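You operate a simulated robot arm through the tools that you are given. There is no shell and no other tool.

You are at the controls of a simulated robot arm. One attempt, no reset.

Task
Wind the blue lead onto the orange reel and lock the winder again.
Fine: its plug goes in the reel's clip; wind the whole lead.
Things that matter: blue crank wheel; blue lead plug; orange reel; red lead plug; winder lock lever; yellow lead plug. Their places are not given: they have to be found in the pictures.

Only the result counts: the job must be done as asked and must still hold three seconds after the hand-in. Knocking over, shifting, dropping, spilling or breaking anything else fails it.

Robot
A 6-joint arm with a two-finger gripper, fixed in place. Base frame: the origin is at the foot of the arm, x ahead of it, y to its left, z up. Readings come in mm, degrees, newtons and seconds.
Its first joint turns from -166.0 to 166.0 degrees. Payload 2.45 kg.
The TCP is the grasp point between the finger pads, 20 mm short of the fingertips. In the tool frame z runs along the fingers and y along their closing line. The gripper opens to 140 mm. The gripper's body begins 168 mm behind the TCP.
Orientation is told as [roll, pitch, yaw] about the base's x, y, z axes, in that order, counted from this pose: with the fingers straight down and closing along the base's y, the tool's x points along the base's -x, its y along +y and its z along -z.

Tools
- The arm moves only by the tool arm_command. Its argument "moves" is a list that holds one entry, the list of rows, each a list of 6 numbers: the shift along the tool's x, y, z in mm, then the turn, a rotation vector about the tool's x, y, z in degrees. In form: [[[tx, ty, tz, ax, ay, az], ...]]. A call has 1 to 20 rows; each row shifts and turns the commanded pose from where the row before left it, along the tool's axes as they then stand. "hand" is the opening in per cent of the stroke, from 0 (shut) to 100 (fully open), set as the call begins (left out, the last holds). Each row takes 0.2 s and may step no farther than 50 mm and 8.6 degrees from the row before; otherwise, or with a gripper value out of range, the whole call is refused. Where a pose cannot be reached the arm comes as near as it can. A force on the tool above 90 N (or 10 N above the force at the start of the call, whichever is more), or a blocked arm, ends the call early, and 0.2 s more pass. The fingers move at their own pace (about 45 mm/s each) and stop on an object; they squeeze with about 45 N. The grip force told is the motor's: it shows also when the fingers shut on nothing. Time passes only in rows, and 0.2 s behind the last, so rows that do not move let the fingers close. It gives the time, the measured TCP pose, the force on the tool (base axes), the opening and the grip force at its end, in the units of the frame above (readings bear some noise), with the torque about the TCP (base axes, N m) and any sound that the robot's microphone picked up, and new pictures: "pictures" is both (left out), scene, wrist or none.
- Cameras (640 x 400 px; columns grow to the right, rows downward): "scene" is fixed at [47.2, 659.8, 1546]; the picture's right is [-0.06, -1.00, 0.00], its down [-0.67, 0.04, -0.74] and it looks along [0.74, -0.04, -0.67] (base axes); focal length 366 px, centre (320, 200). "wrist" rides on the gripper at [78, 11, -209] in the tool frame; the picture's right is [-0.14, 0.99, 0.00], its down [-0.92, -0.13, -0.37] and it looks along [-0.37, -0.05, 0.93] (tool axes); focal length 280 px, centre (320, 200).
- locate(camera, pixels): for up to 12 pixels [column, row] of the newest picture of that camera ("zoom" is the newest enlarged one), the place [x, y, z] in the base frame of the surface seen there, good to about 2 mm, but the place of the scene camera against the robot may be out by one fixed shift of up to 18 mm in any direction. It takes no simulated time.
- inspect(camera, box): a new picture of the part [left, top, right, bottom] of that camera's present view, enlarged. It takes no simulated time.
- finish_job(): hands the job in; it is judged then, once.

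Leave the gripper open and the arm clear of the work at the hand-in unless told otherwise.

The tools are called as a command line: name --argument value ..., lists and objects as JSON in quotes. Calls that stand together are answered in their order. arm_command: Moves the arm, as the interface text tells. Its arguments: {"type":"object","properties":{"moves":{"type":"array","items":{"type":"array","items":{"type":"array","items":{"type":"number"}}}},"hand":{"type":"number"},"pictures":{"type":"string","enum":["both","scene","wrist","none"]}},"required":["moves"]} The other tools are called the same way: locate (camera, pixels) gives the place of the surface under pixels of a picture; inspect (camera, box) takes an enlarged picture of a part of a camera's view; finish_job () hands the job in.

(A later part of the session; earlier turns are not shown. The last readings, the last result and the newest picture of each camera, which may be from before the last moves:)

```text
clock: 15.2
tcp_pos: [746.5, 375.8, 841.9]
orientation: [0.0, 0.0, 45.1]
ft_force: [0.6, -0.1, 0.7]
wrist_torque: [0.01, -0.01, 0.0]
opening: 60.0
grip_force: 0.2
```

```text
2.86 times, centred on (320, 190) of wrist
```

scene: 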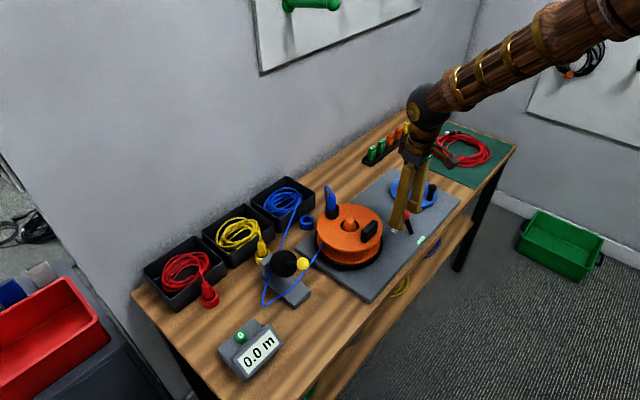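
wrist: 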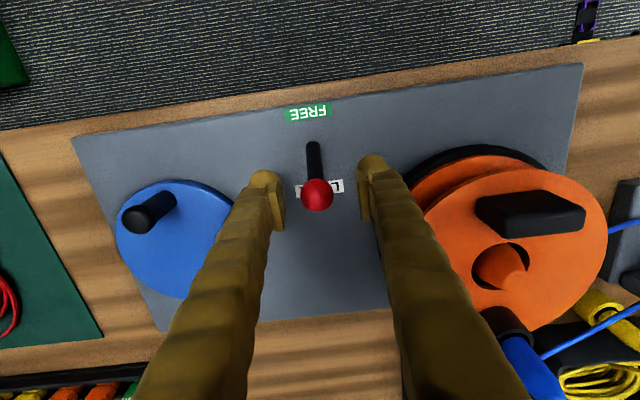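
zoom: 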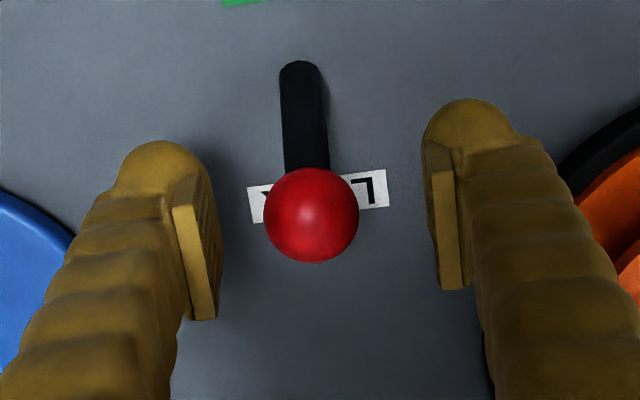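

The knob is centred between the pads. I'll measure it once more, then close onto it.

locate --camera "zoom" --pixels '[[270, 215], [352, 215], [311, 215], [311, 175], [311, 255], [303, 90], [305, 120], [306, 150]]'

arm_command --moves '[[[0, 0, 0, 0, 0, 0], [0, 0, 0, 0, 0, 0], [0, 0, 0, 0, 0, 0], [0, 0, 0, 0, 0, 0]]]' --hand 0 --pictures "wrist"

```text
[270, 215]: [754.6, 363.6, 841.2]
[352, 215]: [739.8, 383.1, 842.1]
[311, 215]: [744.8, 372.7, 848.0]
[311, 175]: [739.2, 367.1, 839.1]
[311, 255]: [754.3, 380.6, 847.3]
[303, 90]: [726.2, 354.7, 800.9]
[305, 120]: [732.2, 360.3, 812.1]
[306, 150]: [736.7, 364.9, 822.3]
```

```text
clock: 16.2
tcp_pos: [747.7, 374.3, 843.3]
orientation: [-0.1, -0.2, 45.0]
ft_force: [41.4, -43.8, -8.5]
wrist_torque: [-0.24, -0.42, -0.17]
opening: 26.1
grip_force: 41.9
```

wrist: 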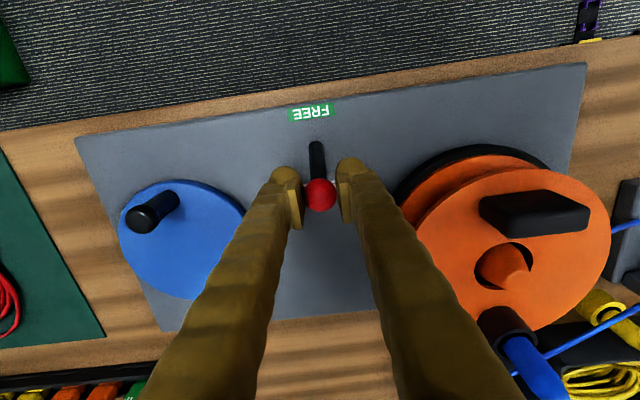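

It's gripped at 26 mm, but a 60 N sideways force shows that I'm about 2 mm off along the closing line. I'll shift the tool by -2.4 mm along its y to relieve it.

arm_command --moves '[[[0, -1.2, 0, 0, 0, 0], [0, -1.2, 0, 0, 0, 0], [0, 0, 0, 0, 0, 0]]]' --pictures "none"

```text
clock: 17.0
tcp_pos: [747.9, 374.8, 841.9]
orientation: [0.0, 0.1, 44.9]
ft_force: [6.0, -27.6, 13.7]
wrist_torque: [-0.88, 0.56, -0.11]
opening: 26.2
grip_force: 45.3
```

Reduced to about 24 N sideways. One more millimetre should centre it.

arm_command --moves '[[[0, -1.0, 0, 0, 0, 0], [0, 0, 0, 0, 0, 0]]]' --pictures "none"

```text
clock: 17.6
tcp_pos: [748.0, 374.5, 842.3]
orientation: [0.0, 0.1, 45.0]
ft_force: [-24.5, -1.9, 20.5]
wrist_torque: [-0.34, 0.6, 0.06]
opening: 26.1
grip_force: 45.1
```

Sideways force is now small. I'll swing the knob along its arc toward FREE in three steps, raising slightly as the lever comes upright, and watch the force.

arm_command --moves '[[[5, 0, -3.1, 0, 0, 0], [5.1, 0, -2.7, 0, 0, 0], [5.8, 0, -2.3, 0, 0, 0], [5.8, 0, -1.9, 0, 0, 0], [6.1, 0, -1.3, 0, 0, 0], [6.1, 0, -0.9, 0, 0, 0]]]'

```text
clock: 19.0
tcp_pos: [725.3, 351.2, 854.0]
orientation: [-0.1, -0.1, 45.0]
ft_force: [-36.1, 61.6, 5.8]
wrist_torque: [1.56, -0.37, 0.49]
opening: 26.6
grip_force: 45.8
```

scene: 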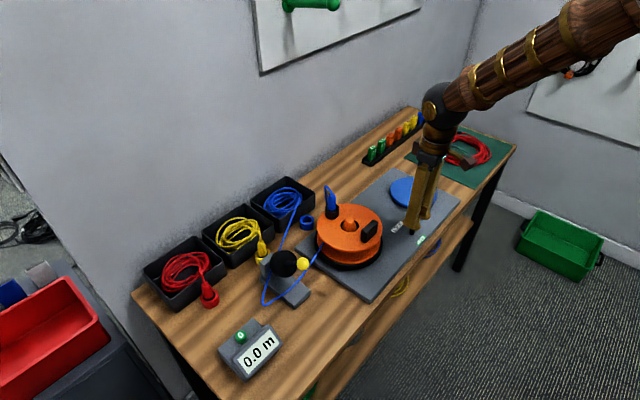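
wrist: 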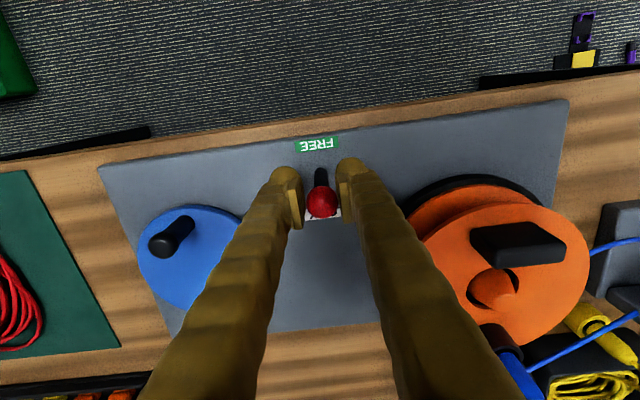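

The lever moved to about upright, but a 69 N force along +tool-y shows that its swing plane is closer to 42° than 45°. I'll shift 2 mm to relieve it, then go on toward FREE with that correction.

arm_command --moves '[[[0, 1.0, 0, 0, 0, 0], [0, 1.2, 0, 0, 0, 0], [0, 0, 0, 0, 0, 0]]]' --pictures "none"

```text
clock: 19.8
tcp_pos: [725.4, 349.2, 854.4]
orientation: [0.0, -0.2, 44.9]
ft_force: [-22.6, 29.2, 25.5]
wrist_torque: [0.67, 0.04, 0.38]
opening: 26.3
grip_force: 45.2
```

Still about 37 N sideways and 25 N upward. I'll add another millimetre of correction and continue the swing past upright toward FREE.

arm_command --moves '[[[0, 1.0, -0.8, 0, 0, 0], [6.2, 0.4, 0, 0, 0, 0], [6.2, 0.35, 0.3, 0, 0, 0], [6.1, 0.33, 0.8, 0, 0, 0], [6.1, 0.33, 1.3, 0, 0, 0]]]'

```text
clock: 21.0
tcp_pos: [703.3, 335.7, 850.5]
orientation: [0.1, 0.1, 45.0]
ft_force: [-0.2, 0.1, 0.0]
wrist_torque: [0.03, 0.0, -0.01]
opening: 0.0
grip_force: 29.2
```

scene: 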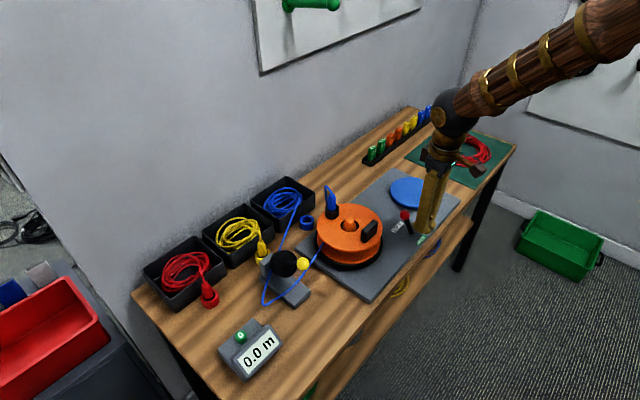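
wrist: 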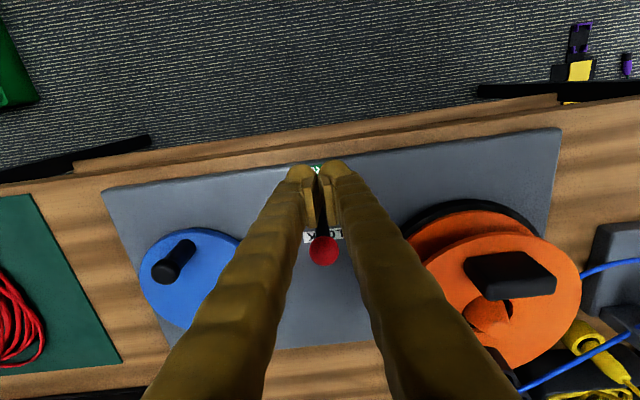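

The grip slipped off and the knob has gone back to the LOCK side, at wrist pixel (324,250). I'll check where it stands now.

inspect --camera "wrist" --box '[260, 150, 390, 280]'

locate --camera "wrist" --pixels '[[324, 250], [313, 250], [335, 250], [324, 238], [324, 262], [321, 225], [321, 215]]'

```text
3.08 times, centred on (325, 215) of wrist
```

zoom: 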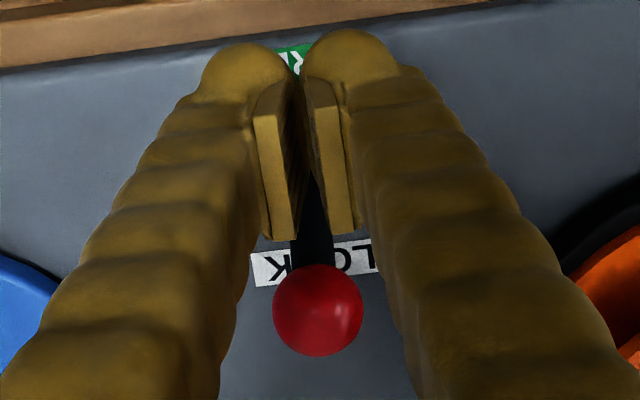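

```text
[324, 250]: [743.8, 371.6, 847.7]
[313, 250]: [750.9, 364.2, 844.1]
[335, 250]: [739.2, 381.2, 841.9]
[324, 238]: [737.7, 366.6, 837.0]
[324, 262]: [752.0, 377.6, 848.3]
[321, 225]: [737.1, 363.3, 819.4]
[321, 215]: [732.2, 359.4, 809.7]
```

The lever is back at LOCK, intact and evidently spring-loaded. A better method is to turn the tool 93° so that one finger stands on each side of the knob along its swing, and push with a flat finger face. I'll rise, turn to yaw -48° and open to 56 mm.

arm_command --moves '[[[0, 0, -30, 0, 0, 0], [0, 0, -30, 0, 0, 0], [0, 0, 0, 0, 0, 8.45], [0, 0, 0, 0, 0, 8.45], [0, 0, 0, 0, 0, 8.45], [0, 0, 0, 0, 0, 8.45], [0, 0, 0, 0, 0, 8.45], [0, 0, 0, 0, 0, 8.45], [0, 0, 0, 0, 0, 8.45], [0, 0, 0, 0, 0, 8.45], [0, 0, 0, 0, 0, 8.45], [0, 0, 0, 0, 0, 8.45], [0, 0, 0, 0, 0, 8.45], [-0.4, 29.2, 0, 0, 0, 0], [0, 29.2, 0, 0, 0, 0]]]' --hand 40

```text
clock: 24.2
tcp_pos: [751.3, 374.6, 913.2]
orientation: [0.1, 0.0, -48.0]
ft_force: [0.6, 0.9, -0.3]
wrist_torque: [0.0, -0.01, 0.01]
opening: 55.8
grip_force: 0.1
```

scene: 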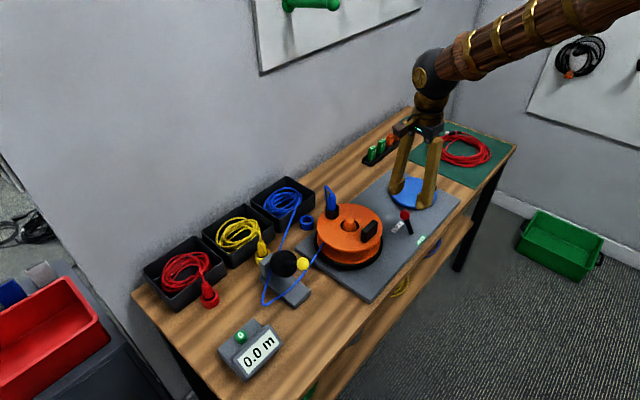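
wrist: 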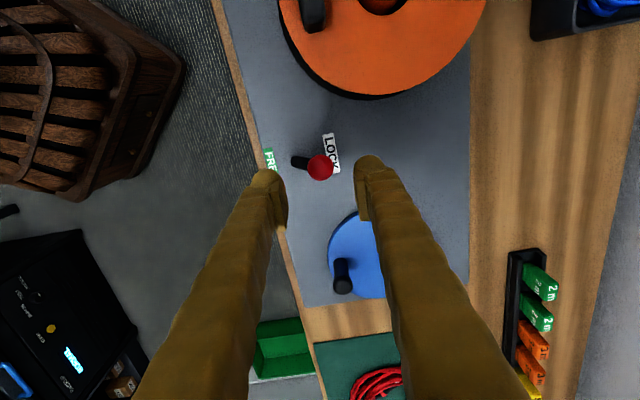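

I'm over the knob, with the fingers ahead of and behind it along its swing. I'll nudge over and lower to z≈842 so the knob is caged.

arm_command --moves '[[[2.5, 0, 0, 0, 0, 0], [0, 0, 25, 0, 0, 0], [0, 0, 25, 0, 0, 0], [0, 0, 21, 0, 0, 0]]]'

inspect --camera "wrist" --box '[240, 110, 400, 260]'

```text
clock: 25.2
tcp_pos: [747.9, 375.5, 841.6]
orientation: [0.0, 0.0, -48.0]
ft_force: [0.0, 0.3, 0.0]
wrist_torque: [0.03, -0.01, -0.01]
opening: 56.0
grip_force: 0.0
```

scene: 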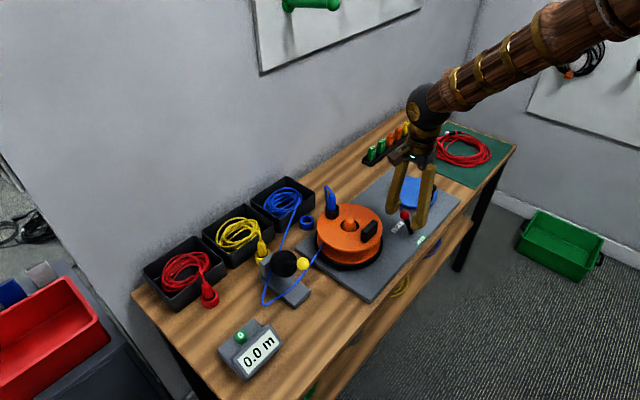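
wrist: 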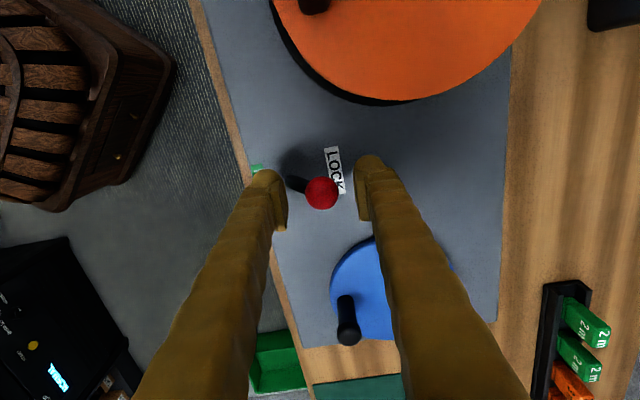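

```text
2.67 times, centred on (320, 185) of wrist
```

zoom: 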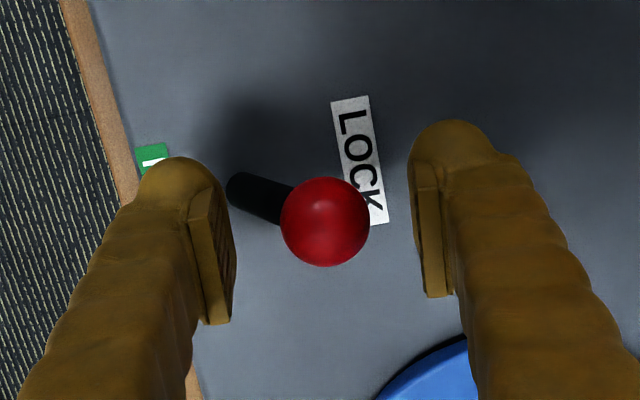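

The knob sits between the pads with about 15 mm of play. I'll move toward FREE (tool -y) in 7 mm steps so the LOCK-side finger pushes it.

arm_command --moves '[[[0, -8, 0, 0, 0, 0], [0, -7, 0, 0, 0, 0], [0, -7, -1, 0, 0, 0], [0, -7, -1, 0, 0, 0], [0, -7, -1, 0, 0, 0], [0, -7, -1, 0, 0, 0], [0, -7, 0, 0, 0, 0]]]'

```text
clock: 26.8
tcp_pos: [709.5, 342.1, 844.4]
orientation: [0.1, 0.0, -48.0]
ft_force: [-0.4, -0.1, 0.2]
wrist_torque: [0.01, 0.02, -0.06]
opening: 56.1
grip_force: 0.0
```

scene: 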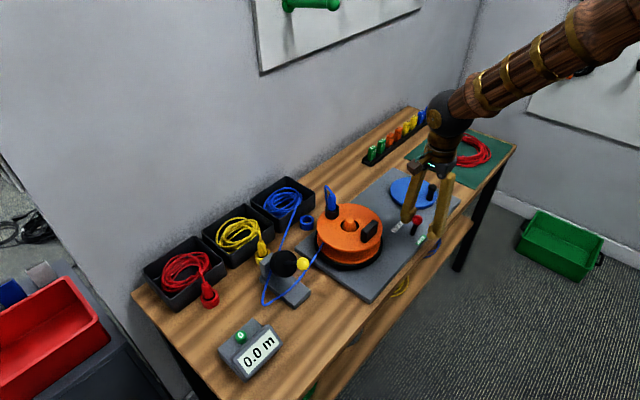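
wrist: 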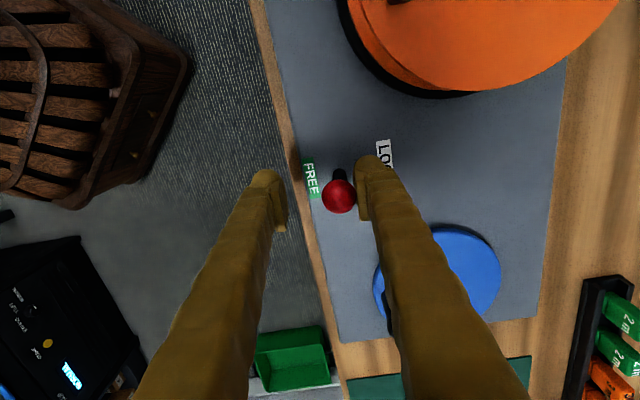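

The lever follows with nearly no force and is near upright. I'll continue past upright toward FREE.

arm_command --moves '[[[0, -7, 0, 0, 0, 0], [0, -7, 0, 0, 0, 0], [0, -7, 0, 0, 0, 0], [0, 0, 0, 0, 0, 0]]]'

```text
clock: 27.8
tcp_pos: [695.0, 328.6, 843.8]
orientation: [0.0, 0.0, -48.1]
ft_force: [-0.2, 0.4, -1.0]
wrist_torque: [0.04, -0.01, 0.02]
opening: 56.0
grip_force: 0.1
```

scene: 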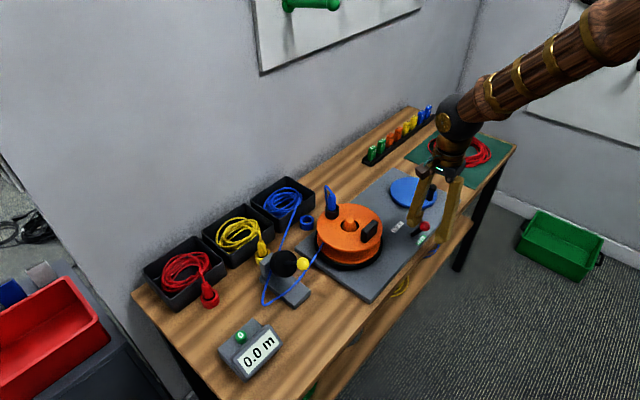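
wrist: 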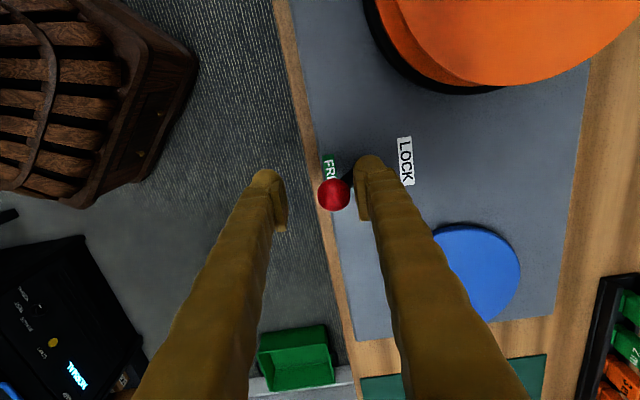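

The knob now leans toward FREE, at wrist pixel (334,194). I'll measure it to see if it has reached the stop.

inspect --camera "wrist" --box '[270, 120, 430, 260]'

locate --camera "wrist" --pixels '[[334, 194], [321, 195], [347, 194], [334, 182], [334, 207], [345, 180], [352, 180], [330, 170], [404, 162]]'

```text
2.86 times, centred on (350, 190) of wrist
```

zoom: 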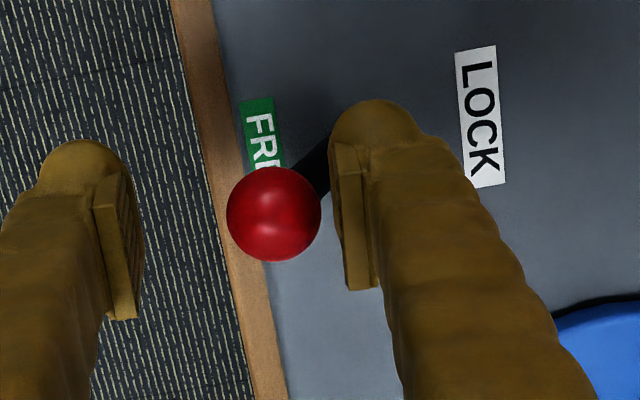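

```text
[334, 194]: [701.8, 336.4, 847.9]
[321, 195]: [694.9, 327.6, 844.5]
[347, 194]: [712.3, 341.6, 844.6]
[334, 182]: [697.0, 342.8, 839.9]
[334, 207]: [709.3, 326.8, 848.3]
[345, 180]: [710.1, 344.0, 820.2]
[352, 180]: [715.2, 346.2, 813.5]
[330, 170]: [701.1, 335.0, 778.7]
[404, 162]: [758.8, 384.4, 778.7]
```

The knob now rests at (703,334,840), the mirror image of its LOCK position, and it has left the finger. So the lever has snapped over to FREE. I'll rise, turn to yaw 20° and go over to look at the crank wheel.

arm_command --moves '[[[0, 0, -30, 0, 0, 0], [0, 0, -40, 0, 0, 0], [0, 0, -45, 0, 0, 0], [0, 0, 0, 0, 0, -8.5], [0, 0, 0, 0, 0, -8.5], [0, 0, 0, 0, 0, -8.5], [0, 0, 0, 0, 0, -8.5], [0, 0, 0, 0, 0, -8.5], [0, 0, 0, 0, 0, -8.5], [0, 0, 0, 0, 0, -8.5], [0, 0, 0, 0, 0, -8.5], [-25.6, -23.3, 0, 0, 0, 0], [-25.6, -23.3, 0, 0, 0, 0], [-25.6, -23.3, 0, 0, 0, 0], [-25.6, -23.3, 0, 0, 0, 0]]]'

inspect --camera "wrist" --box '[220, 100, 420, 280]'

inspect --camera "scene" --box '[290, 160, 470, 290]'

```text
clock: 31.0
tcp_pos: [823.2, 274.4, 960.0]
orientation: [0.0, -0.1, 20.0]
ft_force: [0.7, -1.2, 1.1]
wrist_torque: [0.03, 0.0, -0.03]
opening: 56.0
grip_force: 0.0
```

scene: 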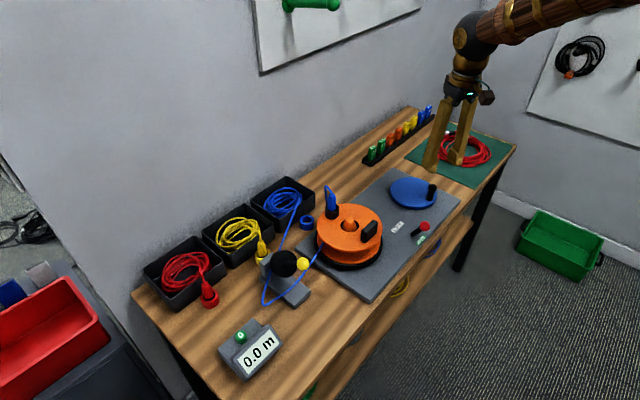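
wrist: 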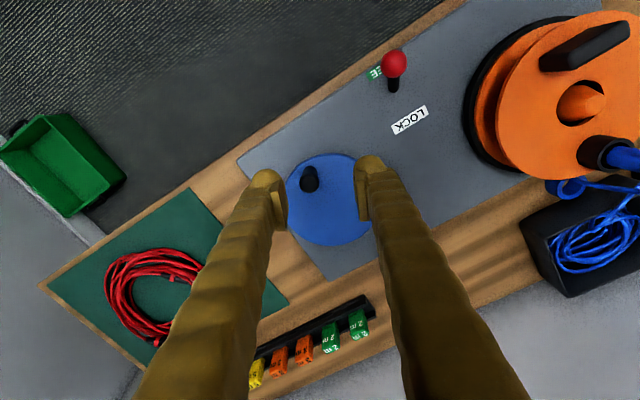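

```text
2.22 times, centred on (320, 190) of wrist
```

zoom: 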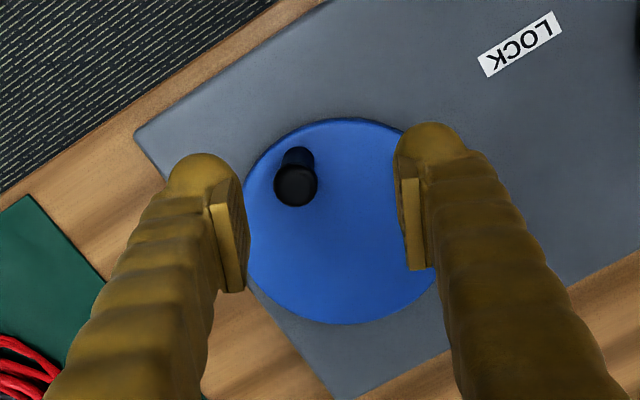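

```text
3.08 times, centred on (380, 225) of scene
```

zoom: 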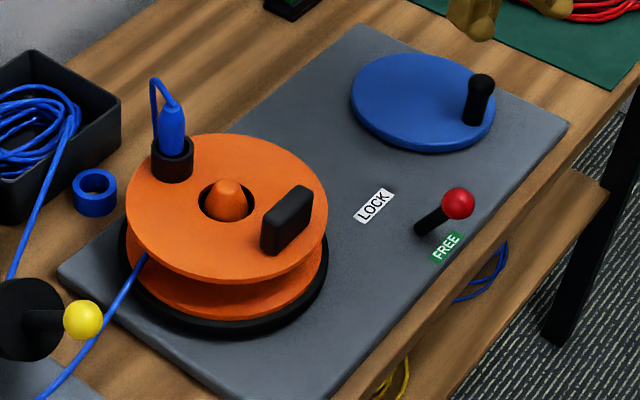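

The lever is on FREE. Next I'll measure the wheel's edge points and the handle to get the crank centre and radius.

locate --camera "wrist" --pixels '[[331, 157], [296, 175], [290, 204], [295, 226], [311, 240], [333, 242], [355, 234], [347, 160]]'

locate --camera "wrist" --pixels '[[309, 183], [303, 183], [316, 183], [309, 190], [309, 176], [311, 170], [308, 165], [316, 168], [304, 170], [328, 200]]'

```text
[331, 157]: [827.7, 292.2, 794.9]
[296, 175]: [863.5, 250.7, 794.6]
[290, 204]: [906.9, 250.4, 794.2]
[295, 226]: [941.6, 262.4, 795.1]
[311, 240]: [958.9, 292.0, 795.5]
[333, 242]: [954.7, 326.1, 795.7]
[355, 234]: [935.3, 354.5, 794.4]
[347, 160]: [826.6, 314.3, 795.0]
```

```text
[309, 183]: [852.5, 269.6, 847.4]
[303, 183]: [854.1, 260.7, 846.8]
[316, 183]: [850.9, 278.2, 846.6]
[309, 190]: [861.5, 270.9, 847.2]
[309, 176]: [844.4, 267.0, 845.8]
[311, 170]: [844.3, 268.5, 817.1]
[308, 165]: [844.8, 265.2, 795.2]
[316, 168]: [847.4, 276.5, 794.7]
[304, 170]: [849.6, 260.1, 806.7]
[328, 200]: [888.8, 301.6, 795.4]
```

Crank centre is about (892.5,303), with the handle axis near (853,269.5), radius 52 mm, and the handle running from z 795 to 847. To choose the winding direction I'll measure where the lead enters the reel relative to its core.

locate --camera "zoom" --pixels '[[55, 382], [80, 350], [100, 322], [120, 295], [140, 268], [146, 259], [228, 195], [227, 220], [200, 290], [260, 300]]'

inspect --camera "scene" --box '[290, 210, 400, 290]'

```text
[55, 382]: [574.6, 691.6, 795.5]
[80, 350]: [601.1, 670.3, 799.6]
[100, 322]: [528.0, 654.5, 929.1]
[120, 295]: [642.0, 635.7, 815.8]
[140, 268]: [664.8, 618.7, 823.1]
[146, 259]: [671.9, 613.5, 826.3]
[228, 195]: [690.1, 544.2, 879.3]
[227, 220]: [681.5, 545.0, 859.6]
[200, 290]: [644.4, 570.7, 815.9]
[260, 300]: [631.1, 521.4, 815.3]
```

```text
5.00 times, centred on (345, 250) of scene
```

zoom: 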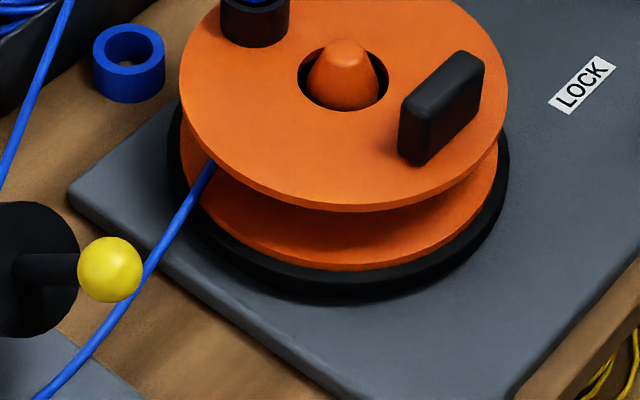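

The lead runs tangent to the wall side of the core and heads away from the guide, so winding should turn the reel clockwise seen from above. I'll tilt 15° outward at yaw 20° (the far side of the crank orbit is 994 mm out) and go down over the handle to z≈828.

arm_command --moves '[[[0, 0, 0, 0, -7.5, 0], [0, 0, 0, 0, -7.5, 0], [-3.65, -7.4, 37.2, 0, 0, 0], [-3.65, -7.4, 37.2, 0, 0, 0], [0, 0, 0, 0, 0, 0]]]'

inspect --camera "wrist" --box '[240, 80, 400, 220]'

```text
clock: 32.2
tcp_pos: [852.7, 270.3, 890.8]
orientation: [0.0, -15.1, 19.9]
ft_force: [-0.8, 0.3, 0.4]
wrist_torque: [0.0, 0.01, 0.0]
opening: 56.0
grip_force: 0.0
```

scene: 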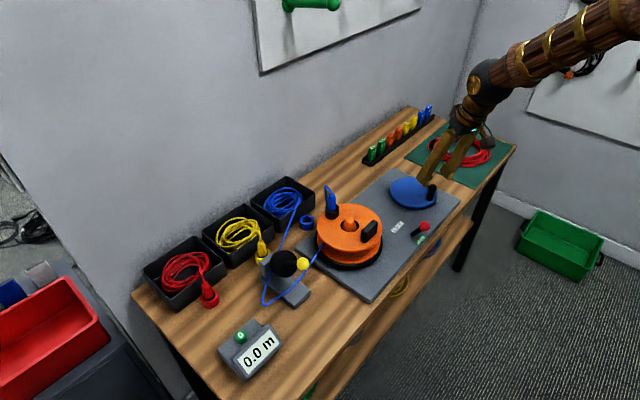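
wrist: 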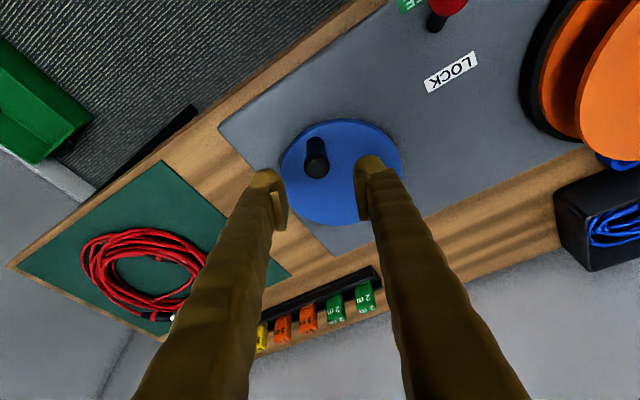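

```text
2.86 times, centred on (320, 150) of wrist
```

zoom: 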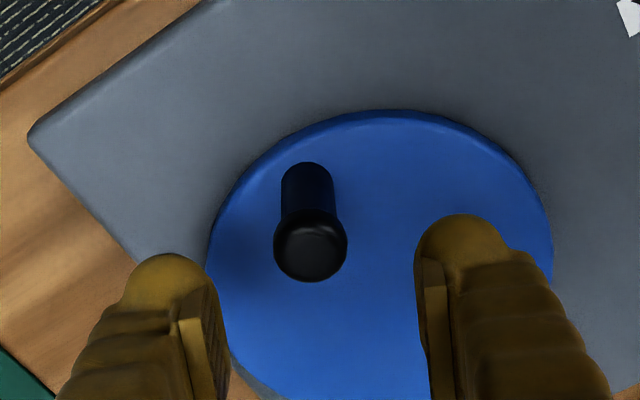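

I see the handle clearly, with its slightly wider cap at zoom (310,248). I'll measure the handle and the wheel rim again from here.

locate --camera "zoom" --pixels '[[279, 248], [342, 248], [310, 226], [310, 275], [310, 248], [308, 190], [286, 190], [330, 190], [308, 170], [216, 240], [380, 118], [545, 240]]'

locate --camera "zoom" --pixels '[[250, 178], [300, 141], [440, 125], [490, 152], [525, 190], [380, 375], [330, 370], [260, 330], [390, 260]]'

```text
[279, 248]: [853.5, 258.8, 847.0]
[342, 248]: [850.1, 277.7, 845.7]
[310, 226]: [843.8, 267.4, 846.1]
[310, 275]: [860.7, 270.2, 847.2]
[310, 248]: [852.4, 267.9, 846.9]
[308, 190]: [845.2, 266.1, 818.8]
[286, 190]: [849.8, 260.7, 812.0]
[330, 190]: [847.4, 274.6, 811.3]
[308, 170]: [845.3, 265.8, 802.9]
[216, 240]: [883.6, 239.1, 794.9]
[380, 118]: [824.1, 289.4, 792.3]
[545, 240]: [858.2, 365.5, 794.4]
```

```text
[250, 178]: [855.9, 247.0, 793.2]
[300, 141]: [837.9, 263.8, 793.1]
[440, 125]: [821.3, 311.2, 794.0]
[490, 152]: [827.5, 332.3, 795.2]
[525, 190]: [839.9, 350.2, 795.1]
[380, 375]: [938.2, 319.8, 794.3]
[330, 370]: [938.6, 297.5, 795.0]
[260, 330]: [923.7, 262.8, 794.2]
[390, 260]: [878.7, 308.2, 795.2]
```

The circle fit gives the crank centre at (890.2,305.7), with the handle at (852,268.5), radius 53 mm and angle 224°. I'll descend to z≈825 over the handle.

arm_command --moves '[[[6.1, -0.5, 21.1, 0, 0, 0], [6.1, -0.5, 21.1, 0, 0, 0], [6.1, -0.5, 21.1, 0, 0, 0]]]' --pictures "wrist"

inspect --camera "wrist" --box '[240, 110, 400, 250]'

```text
clock: 33.0
tcp_pos: [849.8, 268.8, 824.7]
orientation: [0.0, -15.0, 20.0]
ft_force: [0.7, -0.2, -0.2]
wrist_torque: [0.01, -0.02, 0.0]
opening: 56.1
grip_force: 0.0
```

wrist: 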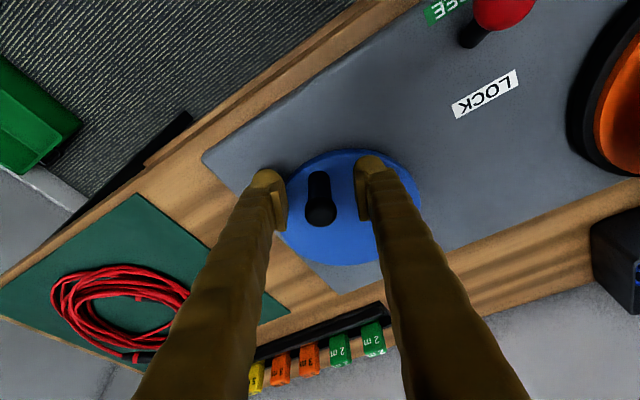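

```text
2.86 times, centred on (320, 180) of wrist
```

zoom: 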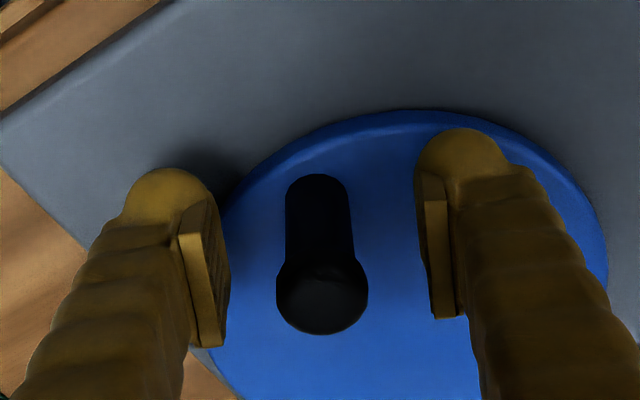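

The handle is centred between the pads. I'll close onto it.

arm_command --moves '[[[0, 0, 0, 0, 0, 0], [0, 0, 0, 0, 0, 0], [0, 0, 0, 0, 0, 0], [0, 0, 0, 0, 0, 0]]]' --hand 0 --pictures "wrist"

```text
clock: 34.0
tcp_pos: [850.5, 267.2, 824.5]
orientation: [0.0, -14.9, 19.9]
ft_force: [6.3, -15.2, -3.8]
wrist_torque: [0.17, 0.06, -0.1]
opening: 20.1
grip_force: 39.9
```

wrist: 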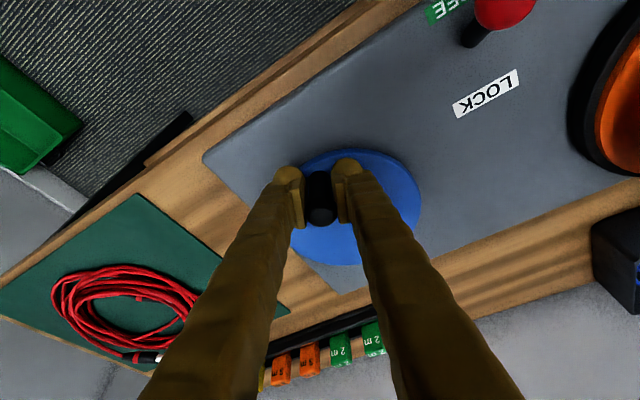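

Gripped at 20 mm with only 16 N on the tool. As a test I'll crank 60° clockwise (seen from above) in four 15° steps, then read the force and the meter.

arm_command --moves '[[[3.81, 13.32, -1.02, 0, 0, 0], [0.35, 13.88, -0.09, 0, 0, 0], [-3.13, 13.51, 0.84, 0, 0, 0], [-6.4, 12.2, 1.72, 0, 0, 0]]]'

inspect --camera "scene" --box '[220, 170, 460, 390]'

```text
clock: 34.4
tcp_pos: [851.3, 267.0, 824.4]
orientation: [-0.2, -15.1, 19.8]
ft_force: [12.3, -7.6, -7.9]
wrist_torque: [0.1, 0.03, -0.07]
opening: 19.9
grip_force: 45.1
stopped in row 1: the force on the tool passed its limit at 109 N (the readings are from after the stop); the commanded pose is now the measured one
```

scene: 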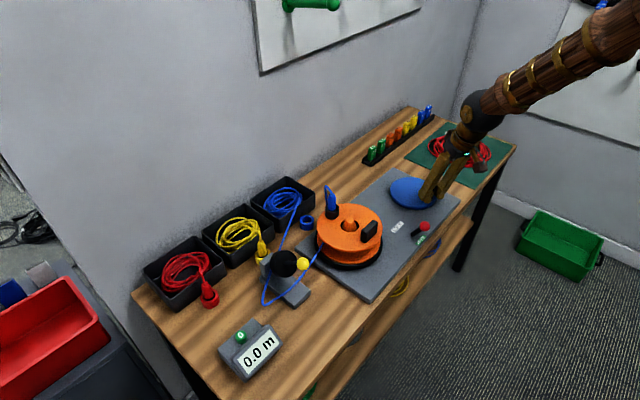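
wrist: 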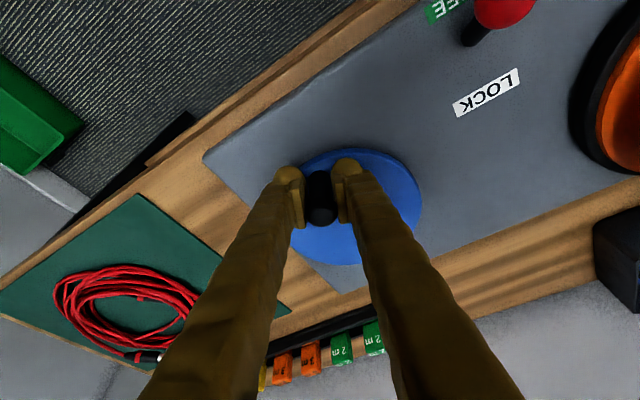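

```text
1.82 times, centred on (340, 280) of scene
```

zoom: 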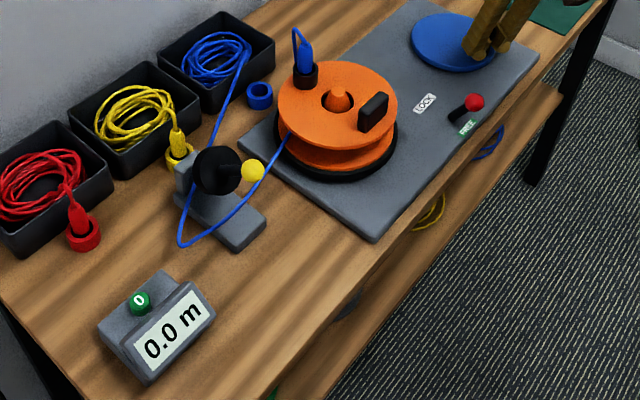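

The call stopped at 109 N in the first row with the handle unmoved, so this direction is either blocked or was started too quickly. I'll try a gentle 5° the other way (anticlockwise) in two small rows and compare forces.

arm_command --moves '[[[-0.9, -2.1, 0.25, 0, 0, 0], [-1.1, -2.05, 0.29, 0, 0, 0], [0, 0, 0, 0, 0, 0]]]' --pictures "none"

```text
clock: 35.1
tcp_pos: [853.6, 265.6, 825.2]
orientation: [-0.2, -15.2, 19.9]
ft_force: [-1.3, 2.4, -5.9]
wrist_torque: [-0.1, 0.18, 0.16]
opening: 20.1
grip_force: 45.0
```

Anticlockwise it moves freely at only a few newtons. I'll continue 20° that way in 5° rows and look at the reel and the meter.

arm_command --moves '[[[-2.27, -4.0, 0.61, 0, 0, 0], [-2.61, -3.78, 0.7, 0, 0, 0], [-2.91, -3.53, 0.78, 0, 0, 0], [-3.2, -3.25, 0.86, 0, 0, 0], [0, 0, 0, 0, 0, 0]]]'

inspect --camera "scene" --box '[220, 170, 460, 390]'

```text
clock: 36.4
tcp_pos: [871.3, 254.3, 824.7]
orientation: [-0.2, -15.3, 19.7]
ft_force: [8.9, 0.7, -6.5]
wrist_torque: [0.25, -0.48, -0.33]
opening: 20.1
grip_force: 44.4
```

scene: 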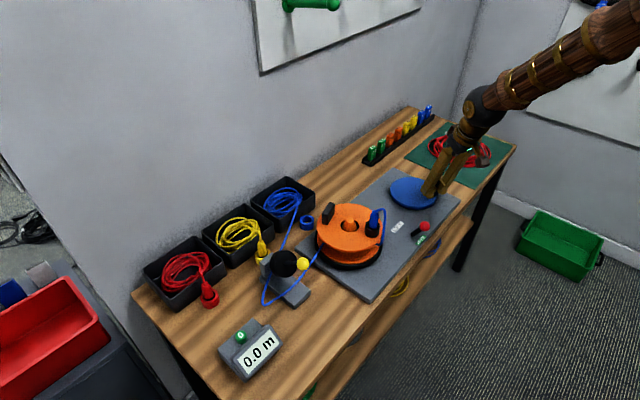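
wrist: 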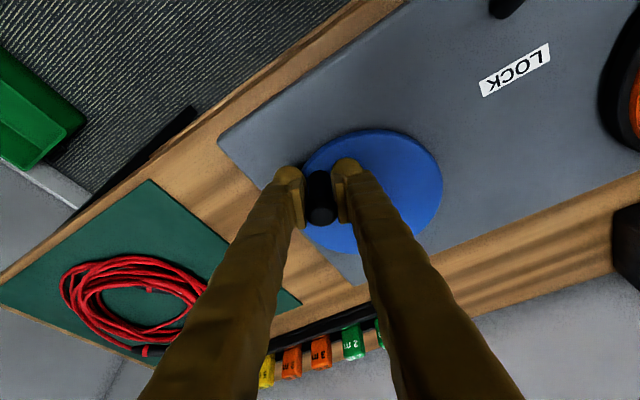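

```text
1.82 times, centred on (340, 280) of scene
```

zoom: 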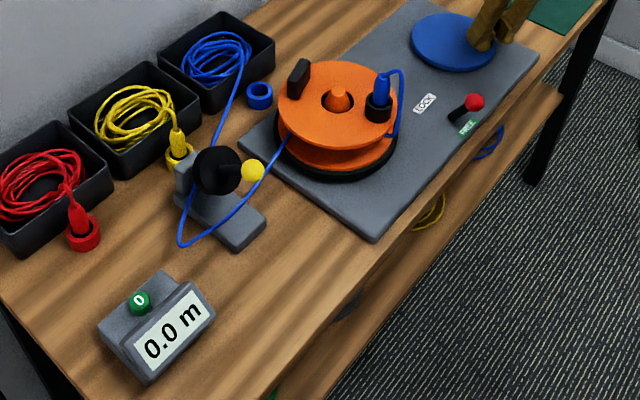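

The reel turned about half a turn for 26° of crank, so it is geared up about 7:1, and the lead still feeds in. I'll crank just 10° more anticlockwise to see which way the reel turns.

arm_command --moves '[[[-3.46, -2.95, 0.93, 0, 0, 0], [-3.69, -2.63, 0.99, 0, 0, 0], [0, 0, 0, 0, 0, 0]]]' --pictures "scene"

inspect --camera "scene" --box '[220, 170, 460, 390]'

```text
clock: 37.1
tcp_pos: [878.9, 251.1, 825.5]
orientation: [-0.2, -15.1, 19.7]
ft_force: [7.6, 3.5, -17.1]
wrist_torque: [0.0, 0.09, -0.36]
opening: 19.9
grip_force: 44.7
```

scene: 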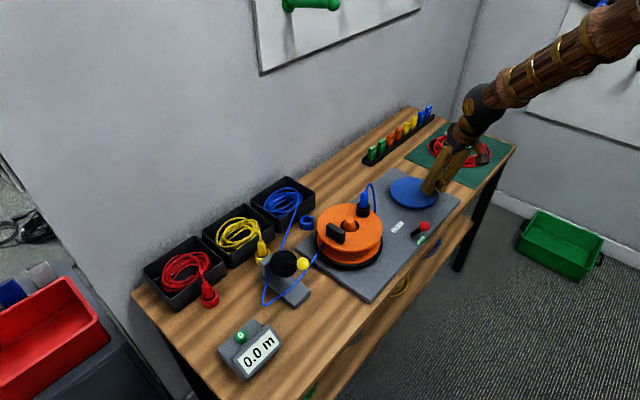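

```text
1.82 times, centred on (340, 280) of scene
```

zoom: 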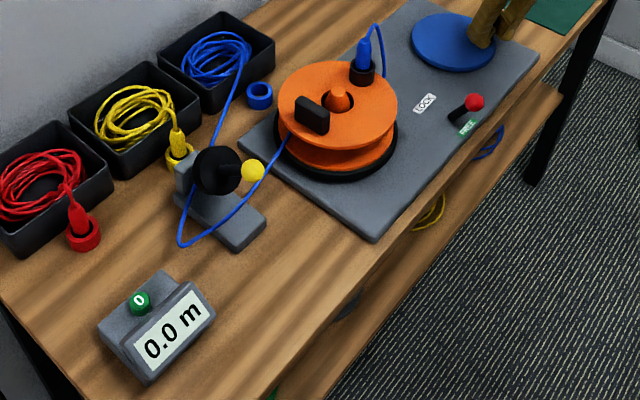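

The reel turns anticlockwise with the crank, the meter stays at 0.0 and no lead is taken up. So winding needs clockwise, as the lead's tangent suggested, and my first try was probably just too fast. I'll test clockwise gently, 2.5° per row.

arm_command --moves '[[[1.85, 1.3, -0.5, 0, 0, 0], [1.84, 1.33, -0.49, 0, 0, 0], [1.75, 1.45, -0.47, 0, 0, 0], [1.71, 1.5, -0.46, 0, 0, 0], [0, 0, 0, 0, 0, 0]]]' --pictures "scene"

inspect --camera "scene" --box '[220, 170, 460, 390]'

```text
clock: 38.4
tcp_pos: [868.7, 254.0, 824.8]
orientation: [-0.2, -15.1, 19.8]
ft_force: [-10.2, -34.3, 4.1]
wrist_torque: [0.4, -0.16, -0.36]
opening: 20.2
grip_force: 44.8
```

scene: 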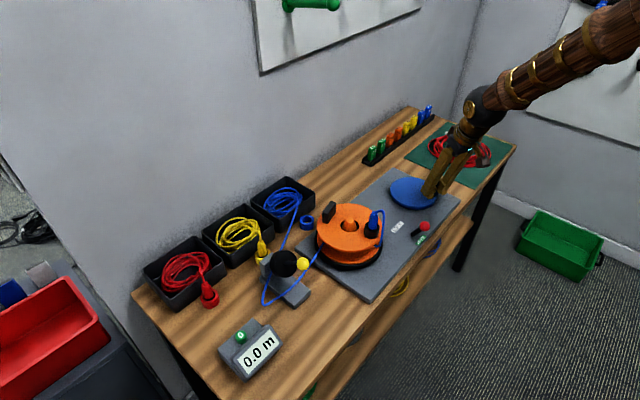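

```text
1.82 times, centred on (340, 280) of scene
```

zoom: 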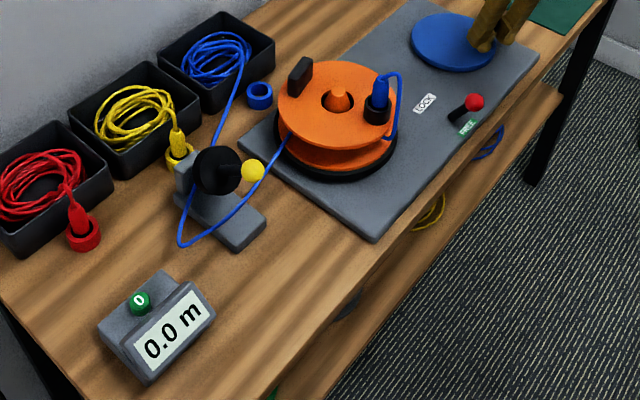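

Clockwise also works when gentle; the residual 35 N is radial, so my circle is slightly off. I'll refit the TCP circle to centre (888.7,304.4), R 54, and go 40° clockwise in 5° rows, which passes the starting angle.

arm_command --moves '[[[3.35, 3.19, -0.9, 0, 0, 0], [3.07, 3.48, -0.82, 0, 0, 0], [2.76, 3.74, -0.74, 0, 0, 0], [2.43, 3.97, -0.65, 0, 0, 0], [2.1, 4.19, -0.56, 0, 0, 0], [1.74, 4.35, -0.47, 0, 0, 0], [1.36, 4.5, -0.37, 0, 0, 0], [0.98, 4.6, -0.26, 0, 0, 0], [0, 0, 0, 0, 0, 0]]]' --pictures "scene"

inspect --camera "scene" --box '[220, 170, 460, 390]'

```text
clock: 39.8
tcp_pos: [849.9, 267.0, 825.1]
orientation: [-0.2, -15.6, 19.5]
ft_force: [10.6, -3.8, -9.2]
wrist_torque: [0.09, -0.16, -0.04]
opening: 19.8
grip_force: 45.1
stopped in row 7: the force on the tool passed its limit at 100 N (the readings are from after the stop); the commanded pose is now the measured one
```

scene: 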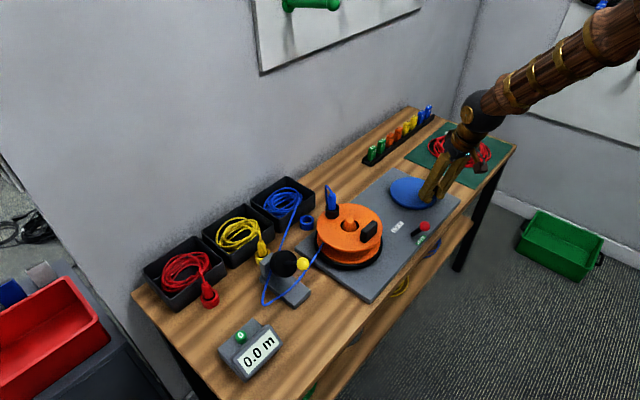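

```text
1.82 times, centred on (340, 280) of scene
```

zoom: 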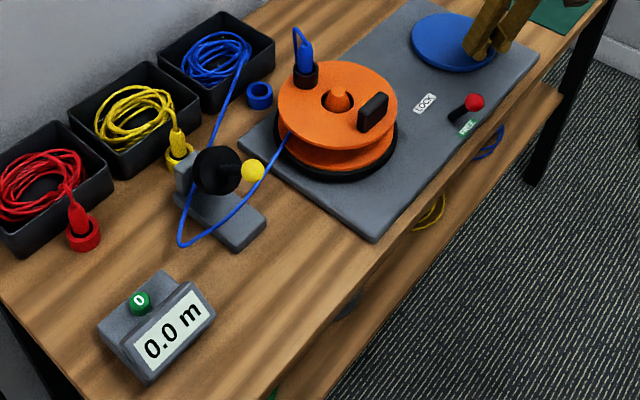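

Clockwise hits a hard stop exactly at the starting angle, and the reel is back where it began. So the winder's zero stop is there and winding is anticlockwise, the free direction. I'll crank anticlockwise 90° in 9° rows and check the forces and the lead.

arm_command --moves '[[[-3.87, -7.42, 1.04, 0, 0.4, -0.4], [-4.95, -6.69, 1.33, 0, 0, 0], [-5.89, -5.81, 1.58, 0, 0, 0], [-6.7, -4.79, 1.8, 0, 0, 0], [-7.34, -3.64, 1.97, 0, 0, 0], [-7.81, -2.41, 2.09, 0, 0, 0], [-8.07, -1.11, 2.16, 0, 0, 0], [-8.14, 0.2, 2.18, 0, 0, 0], [-8.01, 1.52, 2.15, 0, 0, 0], [-7.68, 2.8, 2.06, 0, 0, 0]]]'

inspect --camera "scene" --box '[220, 170, 460, 390]'

```text
clock: 42.0
tcp_pos: [927.5, 264.8, 825.8]
orientation: [-0.3, -15.2, 20.0]
ft_force: [16.0, -10.9, -13.8]
wrist_torque: [0.43, -0.4, -0.22]
opening: 20.2
grip_force: 45.2
```

scene: 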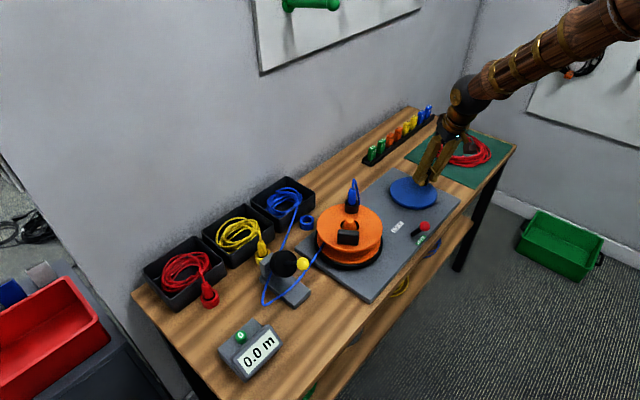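
wrist: 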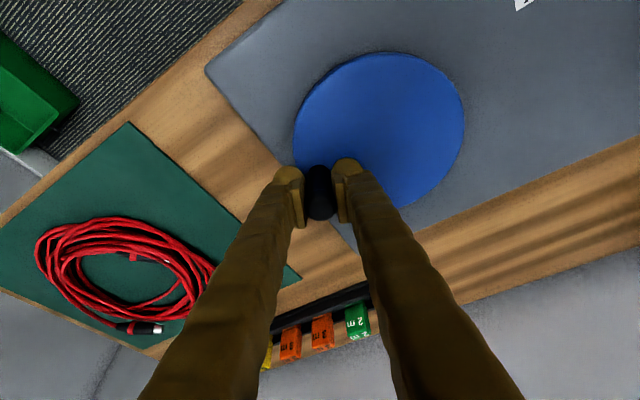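

```text
1.82 times, centred on (340, 280) of scene
```

zoom: 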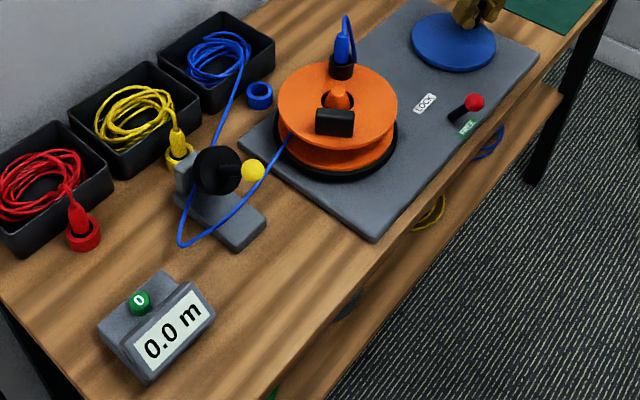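

The forces stay low (about 24 N) and the blue coil in the box looks smaller, so lead is being taken in. I refit the circle to centre (889.8,305.4), R 55.2, and continue 120° anticlockwise in 12° rows round the far side.

arm_command --moves '[[[-10.35, 4.14, 2.77, 0, 0, 0], [-8.53, 7.43, 2.29, 0, 0, 0], [-6.84, 9.11, 1.83, 0, 0, 0], [-4.87, 10.38, 1.31, 0, 0, 0], [-2.69, 11.21, 0.72, 0, 0, 0], [-0.37, 11.53, 0.1, 0, 0, 0], [1.95, 11.36, -0.52, 0, 0, 0], [4.2, 10.69, -1.13, 0, 0, 0], [6.25, 9.55, -1.68, 0, 0, 0], [8.03, 8.01, -2.15, 0, 0, 0]]]'

inspect --camera "scene" --box '[220, 170, 460, 390]'

```text
clock: 44.2
tcp_pos: [904.6, 358.9, 822.6]
orientation: [-0.4, -14.9, 20.1]
ft_force: [-13.3, 2.9, 2.5]
wrist_torque: [-0.2, 0.68, -0.3]
opening: 20.0
grip_force: 45.1
```

scene: 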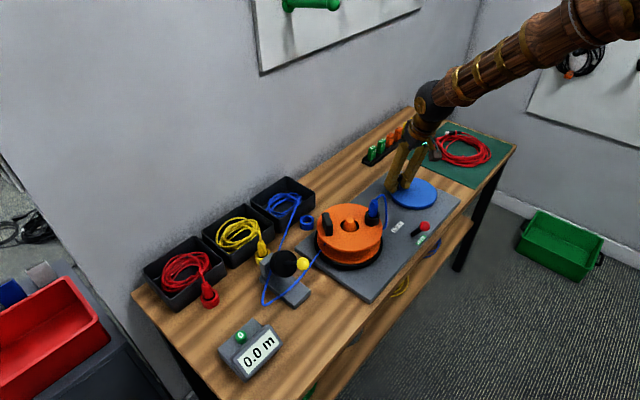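
wrist: 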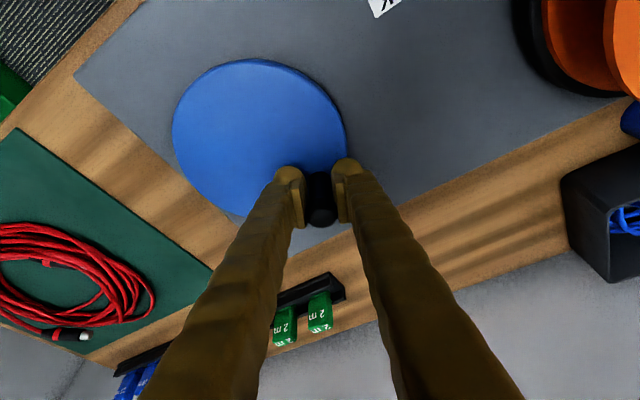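

```text
1.82 times, centred on (340, 280) of scene
```

zoom: 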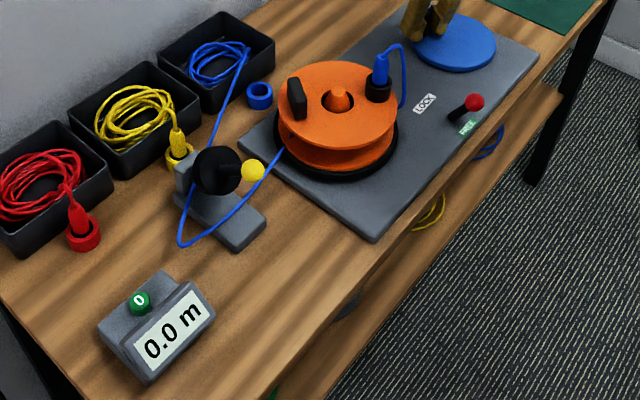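

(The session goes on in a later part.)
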